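You operate a simulated robot arm through the tools that you are given. There is no shell and no other tool. Be economical: measure what you need, move in short steps, check, and stop when the job is done.

The job below is to be done with a simulated robot arm. You get a single attempt, and the scene is never put back.

Task
Take the dark tin from the table top and put it on top of the plain yoghurt.

The check looks at the end state, three seconds after you hand in, the way a careful person would. Anything else that was tipped, shoved, dropped, spilled or broken makes it a failure.

Robot
A 7-joint arm with a two-finger parallel gripper, fixed in place. Base frame: the origin is at the foot of the arm, x ahead of it, y to its left, z up; the work surface is at about z = 0. Lengths are in m, angles in rad, forces in N, time in s.
With the tool pointing down near the work surface it reaches from about 0.22 to 0.58 m from the base axis. Its first joint turns from -1.152 to 1.152 rad. Payload 2.5 kg.
The tool frame sits at the grasp point between the pads (the TCP): z along the fingers, y along the line on which they close. The tips reach 0.023 m beyond it. The gripper opens to 0.094 m. The fingers are 0.038 m wide and 0.01 m thick; the gripper's body (0.054 by 0.096 m) begins 0.039 m behind the TCP.
Orientation is that of the tool frame in the base frame, as [roll, pitch, yaw] about the fixed x, y, z axes, in that order (R = Rz(yaw) Ry(pitch) Rx(roll)). With the fingers straight down and closing along the base's y, the tool's x points along the base's -x, its y along +y and its z along -z.

Tools
- The arm moves only by the tool move_arm. Its argument "increments" is one flat list of numbers, 7 for each row, row after row: the shift along the base's x, y, z in m, then the turn, a rotation vector about the base's x, y, z in rad, then the gripper command, from -1 (shut) to 1 (fully open), values between in proportion. In form: [x, y, z, ax, ay, az, jaw, x, y, z, ax, ay, az, jaw, ...]. A call has 1 to 8 rows; each row shifts and turns the commanded pose from where the row before left it. Each row takes 0.2 s and may step no farther than 0.05 m and 0.15 rad from the row before; otherwise, or with a gripper value out of range, the whole call is refused. Where a pose cannot be reached the arm comes as near as it can. A force on the tool above 40 N (or 10 N above the force at the start of the call, whichever is more), or a blocked arm, ends the call early, and 0.2 s more pass. The fingers move at their own pace (about 0.108 m/s each) and stop on an object; they squeeze with about 42 N. The grip force told is the motor's: it shows also when the fingers shut on nothing. Time passes only in rows, and 0.2 s behind the last, so rows that do not move let the fingers close. It gives the time, the measured TCP pose, the force on the tool (base axes), the opening and the grip force at its end, in the units of the frame above (readings bear some noise).
- Cameras (640 x 400 px; columns grow to the right, rows downward): "scene" is fixed at [0.0938, -0.3946, 0.5501]; the picture's right is [0.96, -0.27, 0.00], its down [-0.14, -0.51, -0.85] and it looks along [0.23, 0.82, -0.53] (base axes); focal length 325 px, centre (320, 200). "wrist" rides on the gripper at [0.086, 0.016, -0.074] in the tool frame; the picture's right is [-0.18, 0.98, 0.00], its down [-0.58, -0.11, -0.81] and it looks along [-0.79, -0.15, 0.59] (tool axes); focal length 243 px, centre (320, 200). There is no depth. A picture from a camera that has moved, and an enlarged one, comes with that camera's place and axes in the base frame and with its lens.
- camera(camera): a new picture of that camera. The clock stands still meanwhile.
- enlarge(camera, box): a new picture of the part [left, top, right, bottom] of that camera's present view, enlarged. The clock stands still meanwhile.
- sign_off(): hands the job in; it is judged then, once.

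Go step by step. Nothing tells you positions but the pictures and the camera data: compare them with the known pose of the tool, close in by small moves and look again before you grip or let go. The budget is 90 turns and 46 pictures, counting those below and the enlarged ones. Unless the task says otherwise, let go and move clear before handing in, and close with one line.

The tools are called after "Request:" as a command line: name --argument value ..., lists and objects as JSON in quotes. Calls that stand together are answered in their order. move_arm: Moves the arm, as the interface text tells. Its arguments: {"type":"object","properties":{"increments":{"type":"array","items":{"type":"number"}}},"required":["increments"]} The other tools are called the same way: camera (camera) takes a picture; enlarge (camera, box) takes an enlarged picture of a part of a camera's view; sign_off () hands the job in.

At the start:

```text
clock: 0.0
tool_pos: [0.4185, 0.1221, 0.3301]
orientation: [3.141, 0.001, 3.141]
force: [-0.3, 0.2, 0.1]
grip_width: 0.0939
gripper_force: 0.0
```

scene: 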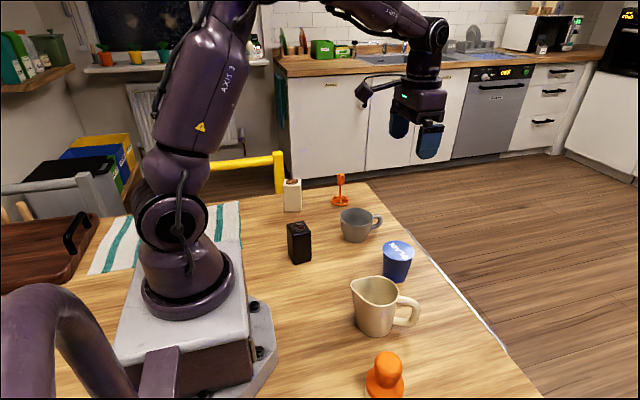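
wrist: 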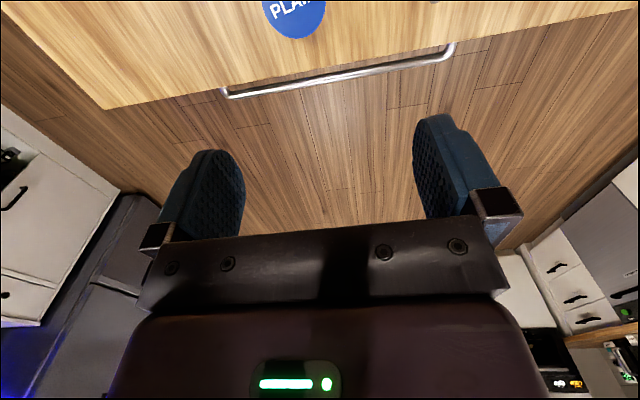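

I see a dark rectangular tin near pixel (299,243) and a blue-lidded yoghurt marked "PLAIN" near (397,262). I'll enlarge both to measure them.

Request:
enlarge --camera "scene" --box '[260, 160, 440, 290]'

```text
3.08 times, centred on (350, 225) of scene
camera zoom: at [0.0938, -0.3946, 0.5501], right [0.96, -0.27, 0.0], down [-0.14, -0.51, -0.85], along [0.23, 0.82, -0.53], focal length 1001 px, centre (228, 123)
```

zoom: 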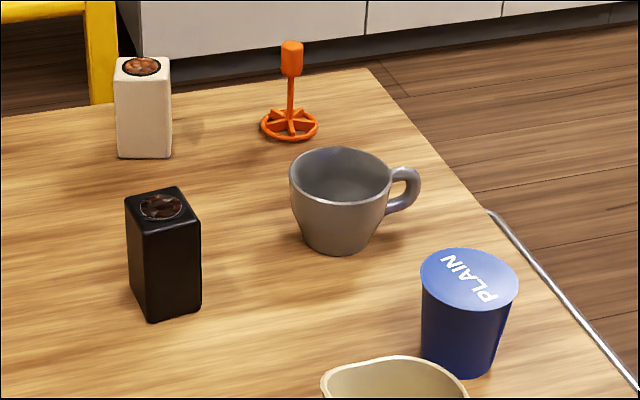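

The tin looks about 0.043 m square and 0.09 m tall, centred near (0.212, 0.212) and turned about +0.2 rad. The yoghurt is near (0.417, 0.091), with its lid at z≈0.07. Next I'll move above the tin at z≈0.21 and look again.

Request:
move_arm --increments '[-0.0344, 0.015, -0.019, 0, 0, 0.033, 1, -0.0344, 0.015, -0.019, 0, 0, 0.033, 1, -0.0344, 0.015, -0.019, 0, 0, 0.033, 1, -0.0344, 0.015, -0.019, 0, 0, 0.033, 1, -0.0344, 0.015, -0.019, 0, 0, 0.033, 1, -0.0344, 0.015, -0.019, 0, 0, 0.033, 1, 0, 0, 0, 0, 0, 0, 1]'

Request:
camera --camera "wrist"

Request:
camera --camera "scene"

```text
clock: 1.6
tool_pos: [0.2097, 0.2136, 0.2145]
orientation: [3.141, 0.001, -2.942]
force: [-1.1, -0.6, -0.1]
grip_width: 0.094
gripper_force: 0.1
```

```text
42 pictures are left
camera wrist: at [0.1205, 0.2114, 0.2895], right [-0.01, 1.0, 0.0], down [0.59, 0.01, 0.81], along [0.81, 0.01, -0.59], focal length 243 px, centre (320, 200)
```

wrist: 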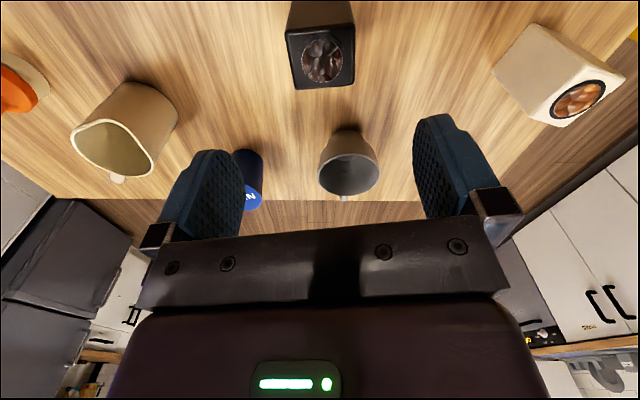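

```text
41 pictures are left
```

scene: 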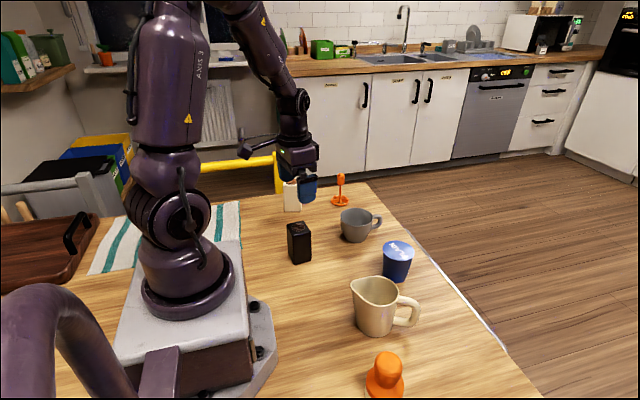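

From the wrist view the tin's top is centred at about (0.209, 0.214) with yaw about 0.18, which matches the tool pose. I'll descend around it.

Request:
move_arm --increments '[0, 0, -0.037, 0, 0, -0.02, 1, 0, 0, -0.037, 0, 0, 0, 1, 0, 0, -0.037, 0, 0, 0, 1, 0, 0, -0.02, 0, 0, 0, 1, 0, 0, -0.015, 0, 0, 0, 1, 0, 0, 0, 0, 0, 0, 1]'

Request:
camera --camera "wrist"

Request:
enlarge --camera "scene" --box '[240, 170, 420, 290]'

```text
clock: 3.0
tool_pos: [0.2132, 0.2143, 0.0689]
orientation: [3.141, 0.0, -2.964]
force: [-0.6, -0.6, 0.2]
grip_width: 0.094
gripper_force: 0.0
```

```text
40 pictures are left
camera wrist: at [0.1233, 0.2132, 0.1434], right [0.01, 1.0, 0.0], down [0.59, -0.01, 0.81], along [0.81, -0.01, -0.59], focal length 243 px, centre (320, 200)
```

wrist: 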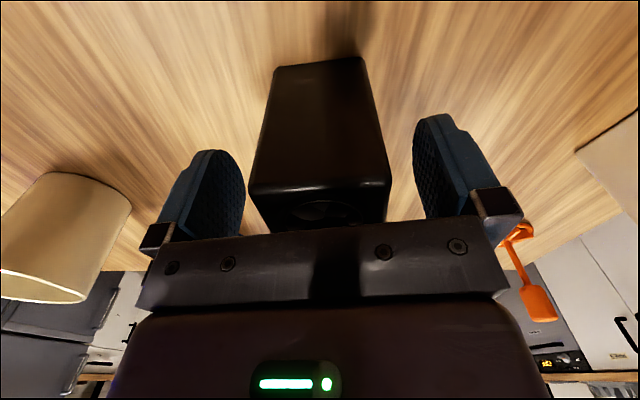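

```text
3.33 times, centred on (330, 230) of scene
camera zoom: at [0.0938, -0.3946, 0.5501], right [0.96, -0.27, 0.0], down [-0.14, -0.51, -0.85], along [0.23, 0.82, -0.53], focal length 1085 px, centre (287, 100)
```

zoom: 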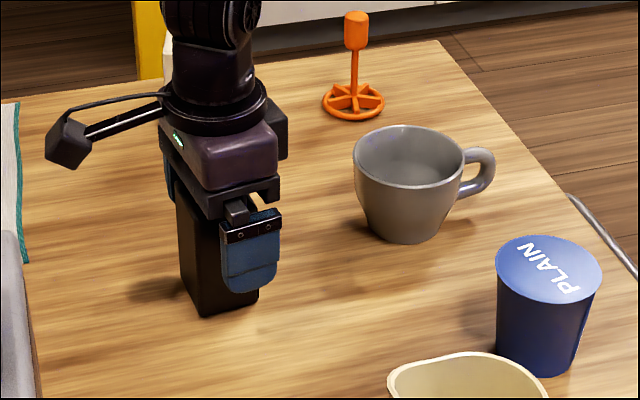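

The tin sits centred between the fingers with the palm clear of its top. I'll trim the yaw a little and close.

Request:
move_arm --increments '[0, -0.001, 0, 0, 0, -0.04, 1, 0, 0, 0, 0, 0, 0, -1, 0, 0, 0, 0, 0, 0, -1, 0, 0, 0, 0, 0, 0, -1, 0, 0, 0, 0, 0, 0, -1]'

Request:
camera --camera "wrist"

```text
clock: 4.2
tool_pos: [0.211, 0.2119, 0.0696]
orientation: [-3.14, 0.0, -3.006]
force: [-0.2, -1.0, 0.0]
grip_width: 0.0518
gripper_force: 41.7
```

```text
38 pictures are left
camera wrist: at [0.1226, 0.2157, 0.1439], right [0.05, 1.0, 0.0], down [0.59, -0.03, 0.81], along [0.81, -0.04, -0.59], focal length 243 px, centre (320, 200)
```

wrist: 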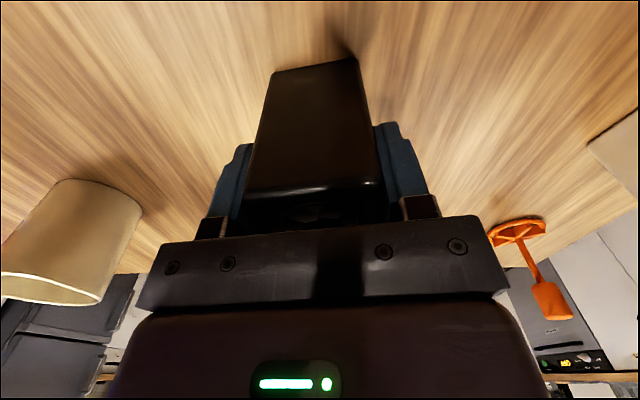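

The grip holds at 0.052 m opening. I'll lift slightly and check.

Request:
move_arm --increments '[0, 0, 0.015, 0, 0, 0, -1, 0, 0, 0.03, 0, 0, 0, -1, 0, 0, 0.04, 0, 0, 0, -1, 0, 0, 0.04, 0, 0, 0, -1, 0, 0, 0, 0, 0, 0, -1]'

Request:
camera --camera "wrist"

Request:
enlarge --camera "scene" --box '[220, 110, 460, 290]'

```text
clock: 5.4
tool_pos: [0.2133, 0.2116, 0.1952]
orientation: [3.141, 0.0, -3.003]
force: [-0.3, -0.2, 0.4]
grip_width: 0.0
gripper_force: 41.9
```

```text
37 pictures are left
camera wrist: at [0.1244, 0.2162, 0.2696], right [0.05, 1.0, 0.0], down [0.59, -0.03, 0.81], along [0.81, -0.04, -0.59], focal length 243 px, centre (320, 200)
```

wrist: 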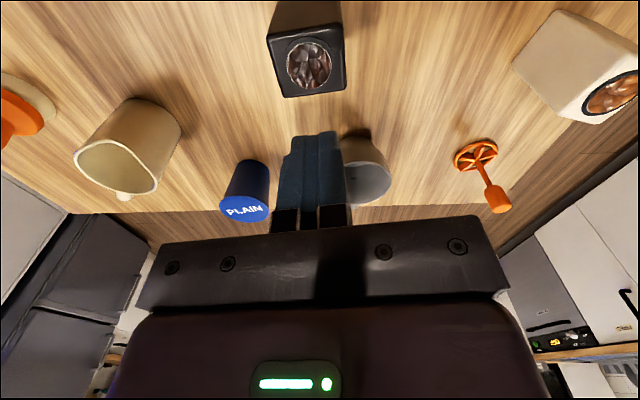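

```text
2.22 times, centred on (340, 200) of scene
camera zoom: at [0.0938, -0.3946, 0.5501], right [0.96, -0.27, 0.0], down [-0.14, -0.51, -0.85], along [0.23, 0.82, -0.53], focal length 723 px, centre (276, 200)
```

zoom: 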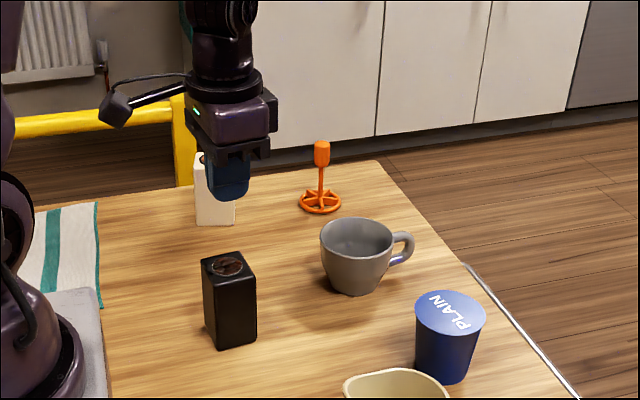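

The tin slipped out of the fingers. It is still standing in place, so I'll look closer before trying again.

Request:
enlarge --camera "wrist" --box '[240, 0, 400, 110]'

Request:
enlarge --camera "scene" --box '[270, 205, 340, 275]'

```text
3.64 times, centred on (320, 55) of wrist
camera zoom: at [0.1244, 0.2162, 0.2696], right [0.05, 1.0, 0.0], down [0.59, -0.03, 0.81], along [0.81, -0.04, -0.59], focal length 882 px, centre (320, 727)
```

zoom: 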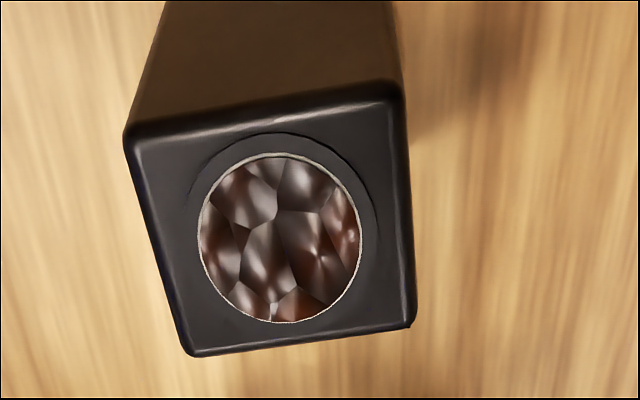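

```text
5.71 times, centred on (305, 240) of scene
camera zoom: at [0.0938, -0.3946, 0.5501], right [0.96, -0.27, 0.0], down [-0.14, -0.51, -0.85], along [0.23, 0.82, -0.53], focal length 1860 px, centre (406, -29)
```

zoom: 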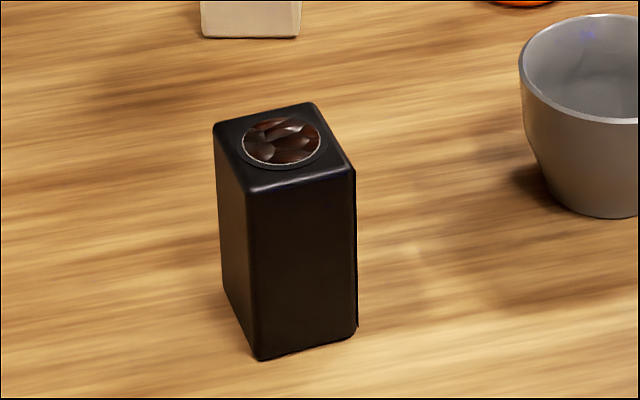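

The tin has shifted to about (0.208, 0.204) with yaw near 0.10, upright and intact. I'll realign the tool, open the fingers and look again before descending.

Request:
move_arm --increments '[-0.005, -0.0075, 0, 0, 0, -0.04, 1, 0, 0, 0, 0, 0, 0, 1, 0, 0, 0, 0, 0, 0, 1, 0, 0, -0.045, 0, 0, 0, 1, 0, 0, -0.01, 0, 0, 0, 1, 0, 0, 0, 0, 0, 0, 1]'

Request:
camera --camera "wrist"

```text
clock: 6.8
tool_pos: [0.2076, 0.2056, 0.1402]
orientation: [3.141, -0.001, -3.045]
force: [1.0, 0.0, 0.1]
grip_width: 0.0942
gripper_force: 0.1
```

```text
33 pictures are left
camera wrist: at [0.1185, 0.2125, 0.2142], right [0.09, 1.0, 0.0], down [0.59, -0.05, 0.81], along [0.8, -0.07, -0.59], focal length 243 px, centre (320, 200)
```

wrist: 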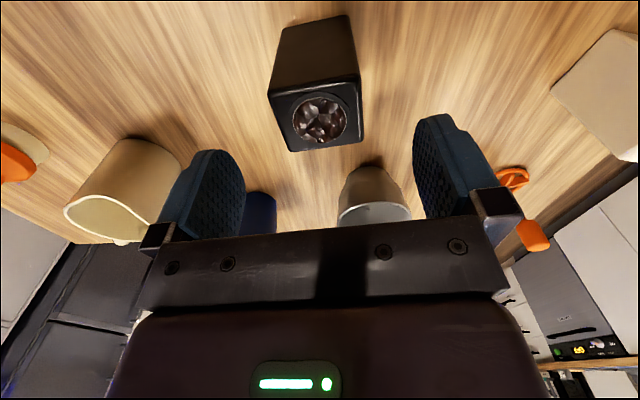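

The tin's top is centred at about (0.205, 0.2045) and well aligned with the tool. I'll descend a bit deeper than last time and grip, waiting longer before lifting.

Request:
move_arm --increments '[-0.002, -0.001, -0.03, 0, 0, -0.005, 1, 0, 0, -0.03, 0, 0, 0, 1, 0, 0, -0.016, 0, 0, 0, 1, 0, 0, 0, 0, 0, 0, 1, 0, 0, 0, 0, 0, 0, -1, 0, 0, 0, 0, 0, 0, -1, 0, 0, 0, 0, 0, 0, -1, 0, 0, 0, 0, 0, 0, -1]'

Request:
enlarge --camera "scene" --box '[250, 190, 350, 280]'

Request:
camera --camera "wrist"

```text
clock: 8.6
tool_pos: [0.2043, 0.2014, 0.064]
orientation: [3.141, -0.001, -3.05]
force: [0.9, -0.2, 0.8]
grip_width: 0.0514
gripper_force: 42.0
```

```text
4.44 times, centred on (300, 235) of scene
camera zoom: at [0.0938, -0.3946, 0.5501], right [0.96, -0.27, 0.0], down [-0.14, -0.51, -0.85], along [0.23, 0.82, -0.53], focal length 1446 px, centre (409, 44)
```

zoom: 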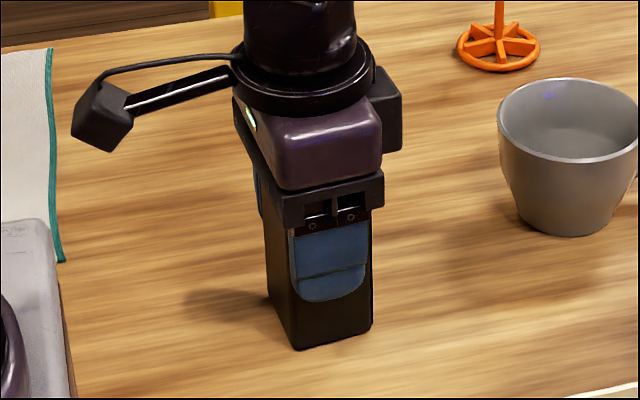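

```text
31 pictures are left
camera wrist: at [0.1155, 0.2095, 0.1382], right [0.09, 1.0, 0.0], down [0.59, -0.06, 0.81], along [0.8, -0.07, -0.59], focal length 243 px, centre (320, 200)
```

wrist: 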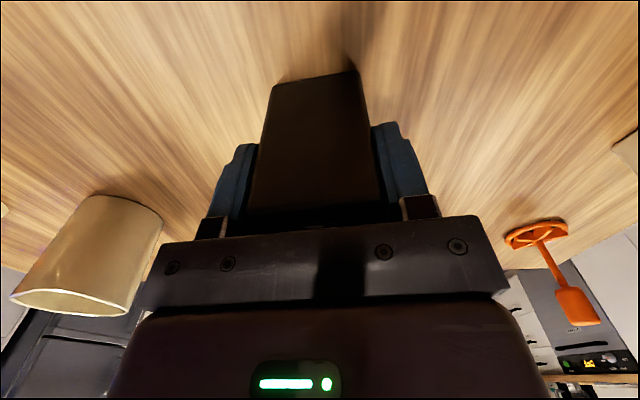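

The grip is flush now. I'll lift very slowly and watch the opening and force.

Request:
move_arm --increments '[0, 0, 0.002, 0, 0, 0, -1, 0, 0, 0.003, 0, 0, 0, -1, 0, 0, 0.003, 0, 0, 0, -1, 0, 0, 0.002, 0, 0, 0, -1, 0, 0, 0, 0, 0, 0, -1]'

Request:
enlarge --camera "scene" --box '[250, 190, 350, 280]'

```text
clock: 9.8
tool_pos: [0.2055, 0.2028, 0.0731]
orientation: [-3.141, 0.0, -3.05]
force: [0.3, -0.9, -1.4]
grip_width: 0.0515
gripper_force: 42.1
```

```text
4.44 times, centred on (300, 235) of scene
camera zoom: at [0.0938, -0.3946, 0.5501], right [0.96, -0.27, 0.0], down [-0.14, -0.51, -0.85], along [0.23, 0.82, -0.53], focal length 1446 px, centre (409, 44)
```

zoom: 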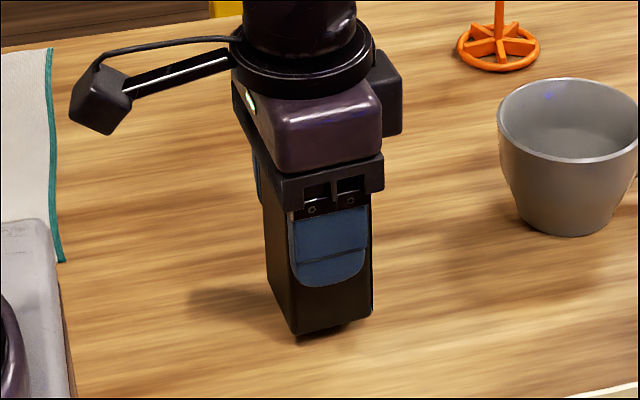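

The tin has lifted about 9 mm without slipping and weighs little. I'll continue upward gently.

Request:
move_arm --increments '[0, 0, 0.004, 0, 0, 0, -1, 0, 0, 0.006, 0, 0, 0, -1, 0, 0, 0.008, 0, 0, 0, -1, 0, 0, 0.008, 0, 0, 0, -1, 0, 0, 0.008, 0, 0, 0, -1, 0, 0, 0.006, 0, 0, 0, -1, 0, 0, 0.003, 0, 0, 0, -1]'

Request:
enlarge --camera "scene" --box '[250, 170, 350, 270]'

```text
clock: 11.4
tool_pos: [0.2033, 0.204, 0.1163]
orientation: [-3.142, 0.0, -3.049]
force: [0.6, 0.5, -1.1]
grip_width: 0.0516
gripper_force: 42.2
```

```text
4.00 times, centred on (300, 220) of scene
camera zoom: at [0.0938, -0.3946, 0.5501], right [0.96, -0.27, 0.0], down [-0.14, -0.51, -0.85], along [0.23, 0.82, -0.53], focal length 1302 px, centre (400, 120)
```

zoom: 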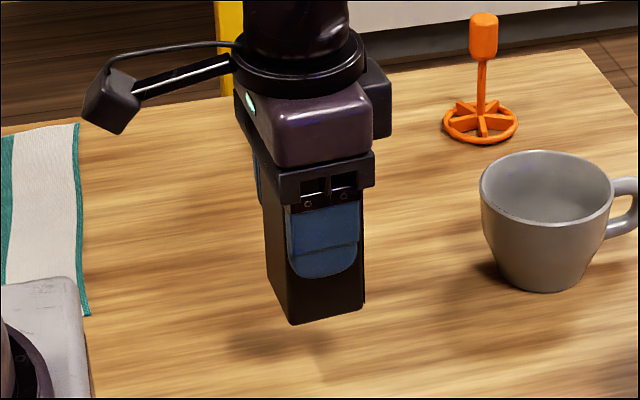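

Held steady. I'll go up further to a safe travel height.

Request:
move_arm --increments '[0, 0, 0.006, 0, 0, 0, -1, 0, 0, 0.012, 0, 0, 0, -1, 0, 0, 0.015, 0, 0, 0, -1, 0, 0, 0.015, 0, 0, 0, -1, 0, 0, 0.015, 0, 0, 0, -1, 0, 0, 0.012, 0, 0, 0, -1, 0, 0, 0.006, 0, 0, 0, -1]'

Request:
camera --camera "scene"

Request:
camera --camera "wrist"

```text
clock: 13.0
tool_pos: [0.2043, 0.2035, 0.1987]
orientation: [3.141, 0.001, -3.05]
force: [-0.7, 0.2, -1.7]
grip_width: 0.0517
gripper_force: 42.2
```

```text
28 pictures are left
```

scene: 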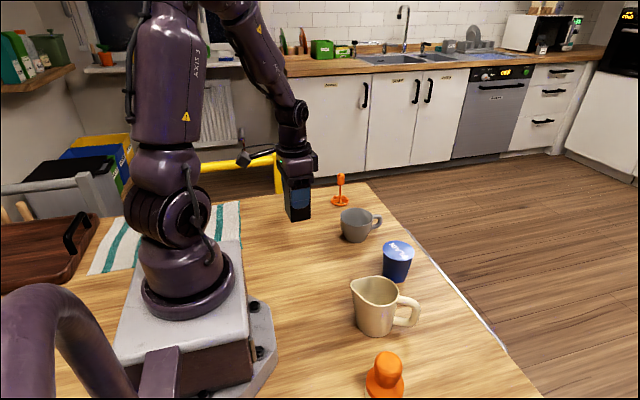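

```text
27 pictures are left
camera wrist: at [0.1156, 0.2104, 0.2722], right [0.09, 1.0, 0.0], down [0.59, -0.06, 0.81], along [0.8, -0.08, -0.59], focal length 243 px, centre (320, 200)
```

wrist: 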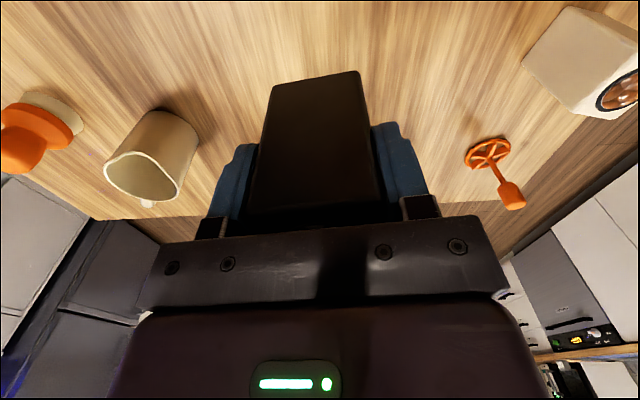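

The grip is stable. I'll measure the yoghurt more exactly before the transfer.

Request:
enlarge --camera "scene" --box '[360, 225, 440, 295]'

```text
5.71 times, centred on (400, 260) of scene
camera zoom: at [0.0938, -0.3946, 0.5501], right [0.96, -0.27, 0.0], down [-0.14, -0.51, -0.85], along [0.23, 0.82, -0.53], focal length 1860 px, centre (-137, -143)
```

zoom: 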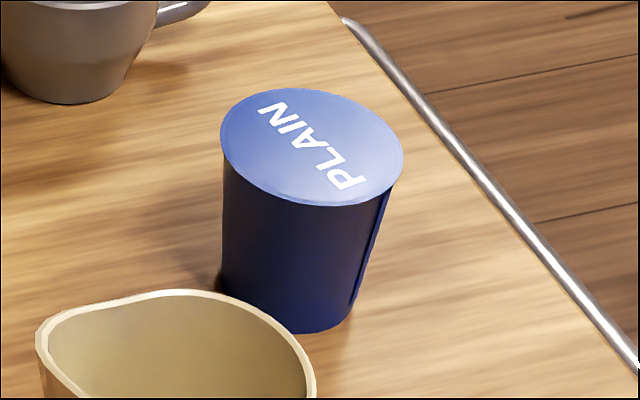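

The yoghurt's lid centre is about (0.411, 0.093), z≈0.07. I'll carry the tin over at the present height in two calls.

Request:
move_arm --increments '[0.006, -0.0032, 0, 0, 0, 0, -1, 0.012, -0.0064, 0, 0, 0, 0, -1, 0.016, -0.0086, 0, 0, 0, 0, -1, 0.016, -0.0086, 0, 0, 0, 0, -1, 0.016, -0.0086, 0, 0, 0, 0, -1, 0.016, -0.0086, 0, 0, 0, 0, -1, 0.012, -0.0064, 0, 0, 0, 0, -1, 0.008, -0.0043, 0, 0, 0, 0, -1]'

Request:
move_arm --increments '[0.006, -0.0032, 0, 0, 0, 0, -1, 0.012, -0.0064, 0, 0, 0, 0, -1, 0.016, -0.0086, 0, 0, 0, 0, -1, 0.016, -0.0086, 0, 0, 0, 0, -1, 0.016, -0.0086, 0, 0, 0, 0, -1, 0.016, -0.0086, 0, 0, 0, 0, -1, 0.012, -0.0064, 0, 0, 0, 0, -1, 0.008, -0.0043, 0, 0, 0, 0, -1]'

Request:
camera --camera "wrist"

Request:
enlarge --camera "scene" --box '[310, 150, 470, 290]'

```text
clock: 14.8
tool_pos: [0.3056, 0.148, 0.1984]
orientation: [3.141, 0.0, -3.049]
force: [-0.5, 0.0, -1.3]
grip_width: 0.0516
gripper_force: 42.2
```

```text
clock: 16.6
tool_pos: [0.4083, 0.0936, 0.1977]
orientation: [-3.141, 0.0, -3.048]
force: [0.1, 0.2, -0.8]
grip_width: 0.0516
gripper_force: 41.3
```

```text
25 pictures are left
camera wrist: at [0.3197, 0.1007, 0.2721], right [0.09, 1.0, 0.0], down [0.59, -0.06, 0.81], along [0.8, -0.08, -0.59], focal length 243 px, centre (320, 200)
```

wrist: 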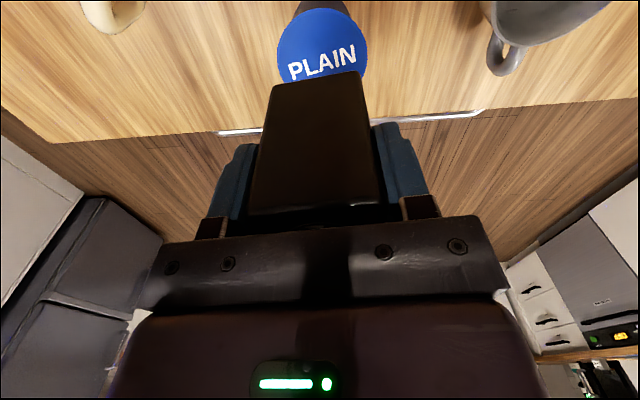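

```text
2.86 times, centred on (390, 220) of scene
camera zoom: at [0.0938, -0.3946, 0.5501], right [0.96, -0.27, 0.0], down [-0.14, -0.51, -0.85], along [0.23, 0.82, -0.53], focal length 930 px, centre (120, 143)
```

zoom: 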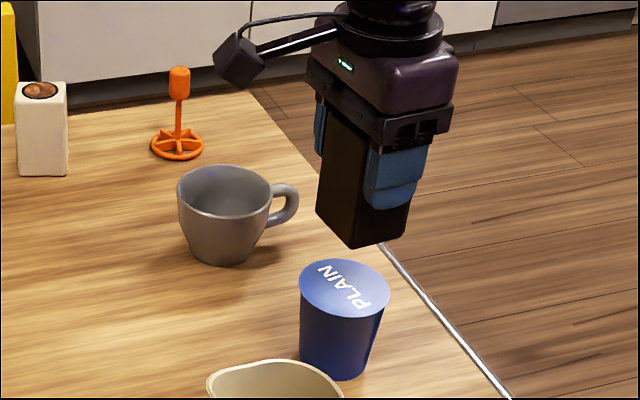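

The tin hovers above the yoghurt. I'll enlarge the wrist view to fit the lid circle precisely.

Request:
enlarge --camera "wrist" --box '[240, 0, 400, 110]'

```text
3.64 times, centred on (320, 55) of wrist
camera zoom: at [0.3197, 0.1007, 0.2721], right [0.09, 1.0, 0.0], down [0.59, -0.06, 0.81], along [0.8, -0.08, -0.59], focal length 882 px, centre (320, 727)
```

zoom: 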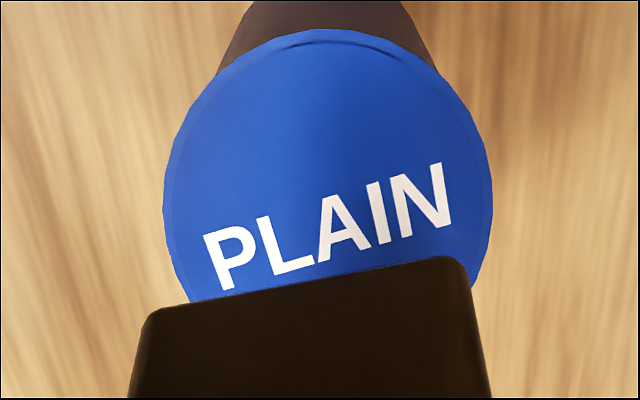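

The lid centre works out at (0.410, 0.094) and the tin's bottom centre at about (0.411, 0.092), so only about 1 mm of correction is needed. I'll lower to just above the lid.

Request:
move_arm --increments '[0, 0.0015, -0.006, 0, 0, 0, -1, 0, 0, -0.01, 0, 0, 0, -1, 0, 0, -0.012, 0, 0, 0, -1, 0, 0, -0.012, 0, 0, 0, -1, 0, 0, -0.008, 0, 0, 0, -1, 0, 0, -0.004, 0, 0, 0, -1, 0, 0, 0, 0, 0, 0, -1]'

Request:
enlarge --camera "scene" --box '[345, 200, 445, 290]'

Request:
enlarge --camera "wrist" --box '[240, 0, 400, 110]'

```text
clock: 18.2
tool_pos: [0.4081, 0.0949, 0.1453]
orientation: [-3.141, 0.0, -3.051]
force: [0.4, 0.3, -0.1]
grip_width: 0.0515
gripper_force: 42.1
```

```text
4.44 times, centred on (395, 245) of scene
camera zoom: at [0.0938, -0.3946, 0.5501], right [0.96, -0.27, 0.0], down [-0.14, -0.51, -0.85], along [0.23, 0.82, -0.53], focal length 1446 px, centre (-13, 0)
```

zoom: 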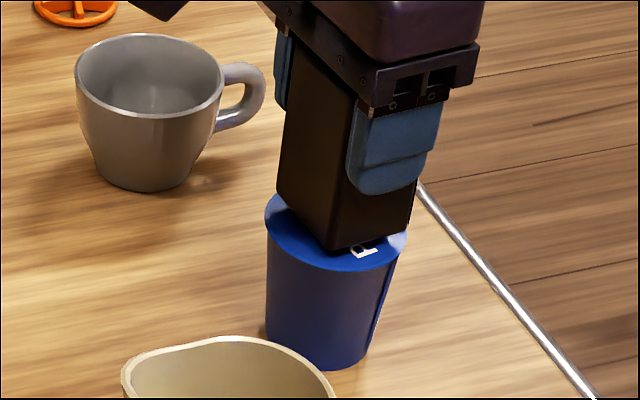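

```text
3.64 times, centred on (320, 55) of wrist
camera zoom: at [0.3188, 0.1018, 0.22], right [0.09, 1.0, 0.0], down [0.59, -0.06, 0.81], along [0.8, -0.07, -0.59], focal length 882 px, centre (320, 727)
```

zoom: 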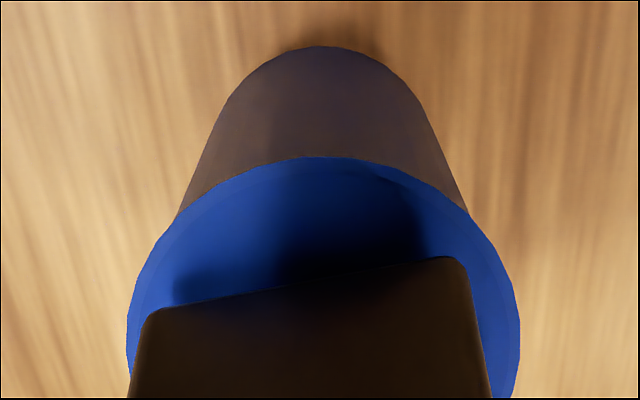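

The tin is centred over the lid within about 1 mm, with a gap of roughly 1 cm. I'll lower it in fine steps until I feel contact.

Request:
move_arm --increments '[0, 0, -0.003, 0, 0, 0, -1, 0, 0, -0.002, 0, 0, 0, -1, 0, 0, -0.001, 0, 0, 0, -1, 0, 0, 0, 0, 0, 0, -1]'

Request:
enlarge --camera "scene" --box '[345, 200, 445, 290]'

```text
clock: 19.2
tool_pos: [0.4087, 0.0953, 0.1396]
orientation: [-3.141, -0.002, -3.049]
force: [0.1, 0.1, -1.5]
grip_width: 0.0517
gripper_force: 41.9
```

```text
4.44 times, centred on (395, 245) of scene
camera zoom: at [0.0938, -0.3946, 0.5501], right [0.96, -0.27, 0.0], down [-0.14, -0.51, -0.85], along [0.23, 0.82, -0.53], focal length 1446 px, centre (-13, 0)
```

zoom: 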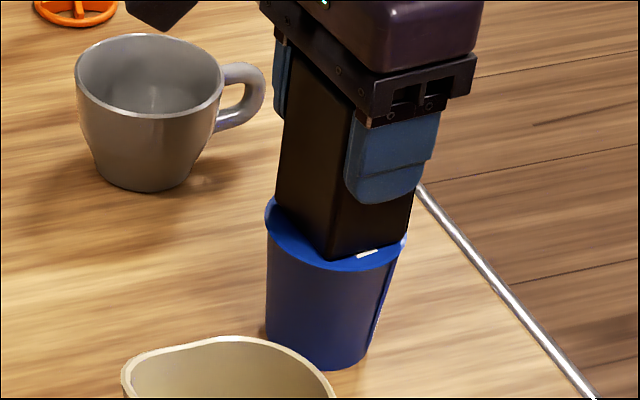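

A few millimetres remain; I'll continue gently.

Request:
move_arm --increments '[0, 0, -0.001, 0, 0, 0, -1, 0, 0, -0.001, 0, 0, 0, -1, 0, 0, -0.001, 0, 0, 0, -1, 0, 0, 0, 0, 0, 0, -1]'

```text
clock: 20.2
tool_pos: [0.4097, 0.0967, 0.1386]
orientation: [-3.141, 0.001, -3.05]
force: [-7.8, -2.5, 31.8]
grip_width: 0.0516
gripper_force: 42.1
```

Contact is made, at about 32 N. I'll back off slightly to relieve the load before letting go.

Request:
move_arm --increments '[0, 0, 0.001, 0, 0, 0, -1, 0, 0, 0.0005, 0, 0, 0, -1, 0, 0, 0, 0, 0, 0, -1]'

Request:
enlarge --camera "scene" --box '[345, 200, 445, 290]'

Request:
enlarge --camera "wrist" --box '[240, 0, 400, 110]'

```text
clock: 21.0
tool_pos: [0.4098, 0.0952, 0.1389]
orientation: [-3.141, 0.0, -3.049]
force: [0.9, 0.6, 17.6]
grip_width: 0.0516
gripper_force: 41.9
```

```text
4.44 times, centred on (395, 245) of scene
camera zoom: at [0.0938, -0.3946, 0.5501], right [0.96, -0.27, 0.0], down [-0.14, -0.51, -0.85], along [0.23, 0.82, -0.53], focal length 1446 px, centre (-13, 0)
```

zoom: 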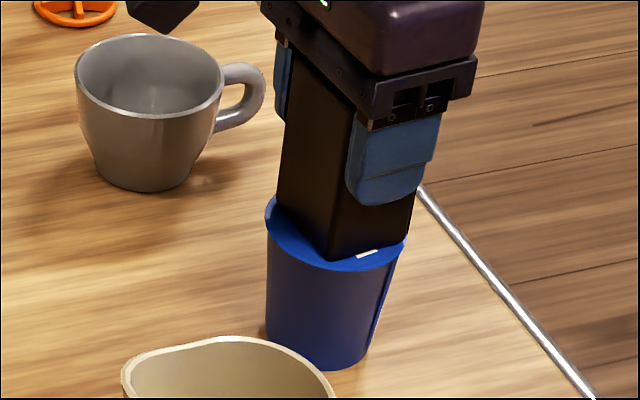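

```text
3.64 times, centred on (320, 55) of wrist
camera zoom: at [0.3199, 0.1028, 0.2126], right [0.09, 1.0, 0.0], down [0.59, -0.06, 0.81], along [0.8, -0.07, -0.59], focal length 882 px, centre (320, 727)
```

zoom: 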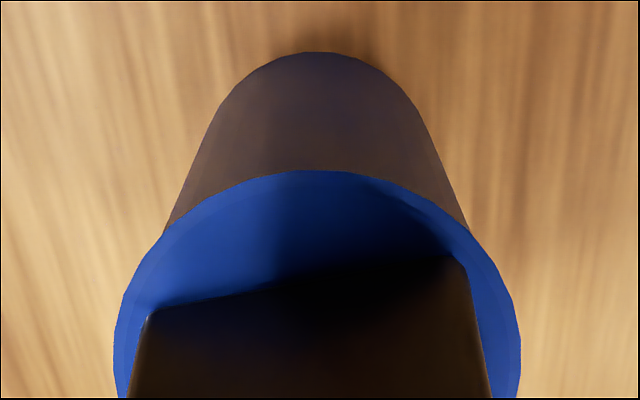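

The tin is resting on the lid, well inside the rim. I'll take off the remaining load.

Request:
move_arm --increments '[0, 0, 0.0008, 0, 0, 0, -1, 0, 0, 0.0004, 0, 0, 0, -1, 0, 0, 0, 0, 0, 0, -1]'

```text
clock: 21.8
tool_pos: [0.4087, 0.0945, 0.138]
orientation: [-3.141, -0.001, -3.05]
force: [1.9, 0.9, 2.6]
grip_width: 0.0516
gripper_force: 42.1
```

The load is nearly gone. I'll open the fingers gradually.

Request:
move_arm --increments '[0, 0, 0, 0, 0, 0, 0.12, 0, 0, 0, 0, 0, 0, 0.16, 0, 0, 0, 0, 0, 0, 0.25, 0, 0, 0, 0, 0, 0, 0.45, 0, 0, 0, 0, 0, 0, 0.8, 0, 0, 0, 0, 0, 0, 0.8]'

Request:
enlarge --camera "scene" --box '[345, 200, 445, 290]'

Request:
camera --camera "wrist"

```text
clock: 23.2
tool_pos: [0.4084, 0.0949, 0.1399]
orientation: [-3.141, 0.0, -3.048]
force: [0.2, 0.5, 1.0]
grip_width: 0.0846
gripper_force: 0.1
```

```text
4.44 times, centred on (395, 245) of scene
camera zoom: at [0.0938, -0.3946, 0.5501], right [0.96, -0.27, 0.0], down [-0.14, -0.51, -0.85], along [0.23, 0.82, -0.53], focal length 1446 px, centre (-13, 0)
```

zoom: 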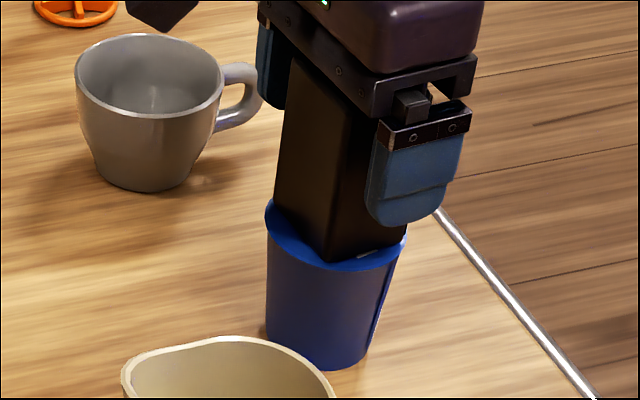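

```text
16 pictures are left
camera wrist: at [0.3193, 0.1024, 0.2137], right [0.09, 1.0, 0.0], down [0.59, -0.06, 0.81], along [0.8, -0.07, -0.59], focal length 243 px, centre (320, 200)
```

wrist: 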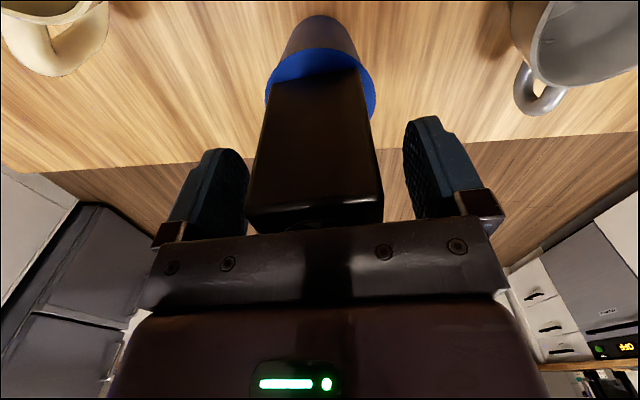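

The tin stands freely on the yoghurt, with clear gaps on both sides. I'll rise straight up.

Request:
move_arm --increments '[0, 0, 0.01, 0, 0, 0, 0.9, 0, 0, 0.02, 0, 0, 0, 0.9, 0, 0, 0.025, 0, 0, 0, 0.9, 0, 0, 0.03, 0, 0, 0, 0.9, 0, 0, 0.03, 0, 0, 0, 0.9, 0, 0, 0.02, 0, 0, 0, 0.9, 0, 0, 0, 0, 0, 0, 0.9]'

Request:
enlarge --camera "scene" --box '[345, 180, 445, 290]'

Request:
camera --camera "scene"

```text
clock: 24.8
tool_pos: [0.4091, 0.0938, 0.2757]
orientation: [3.141, 0.0, -3.05]
force: [-0.6, 0.5, 1.1]
grip_width: 0.0894
gripper_force: 0.1
```

```text
3.64 times, centred on (395, 235) of scene
camera zoom: at [0.0938, -0.3946, 0.5501], right [0.96, -0.27, 0.0], down [-0.14, -0.51, -0.85], along [0.23, 0.82, -0.53], focal length 1183 px, centre (47, 73)
```

zoom: 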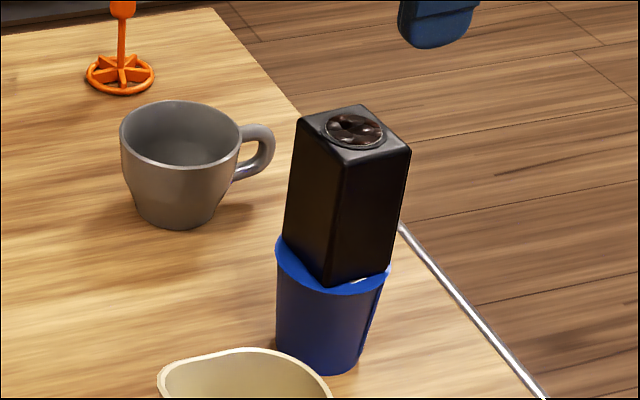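

```text
14 pictures are left
```

scene: 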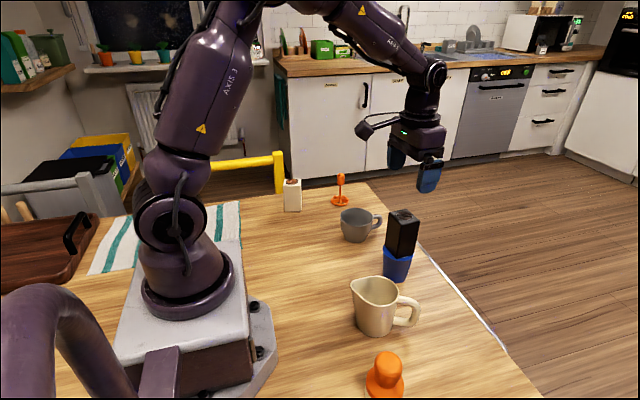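

The tin stands upright on the plain yoghurt, the gripper is well clear, and everything else is undisturbed. I'll hand in.

Request:
sign_off

```text
The job is handed in.
```

The dark tin is standing upright on top of the plain yoghurt and nothing else was moved; my first grip slipped and shifted the tin about 1 cm on the table, and the second attempt held.
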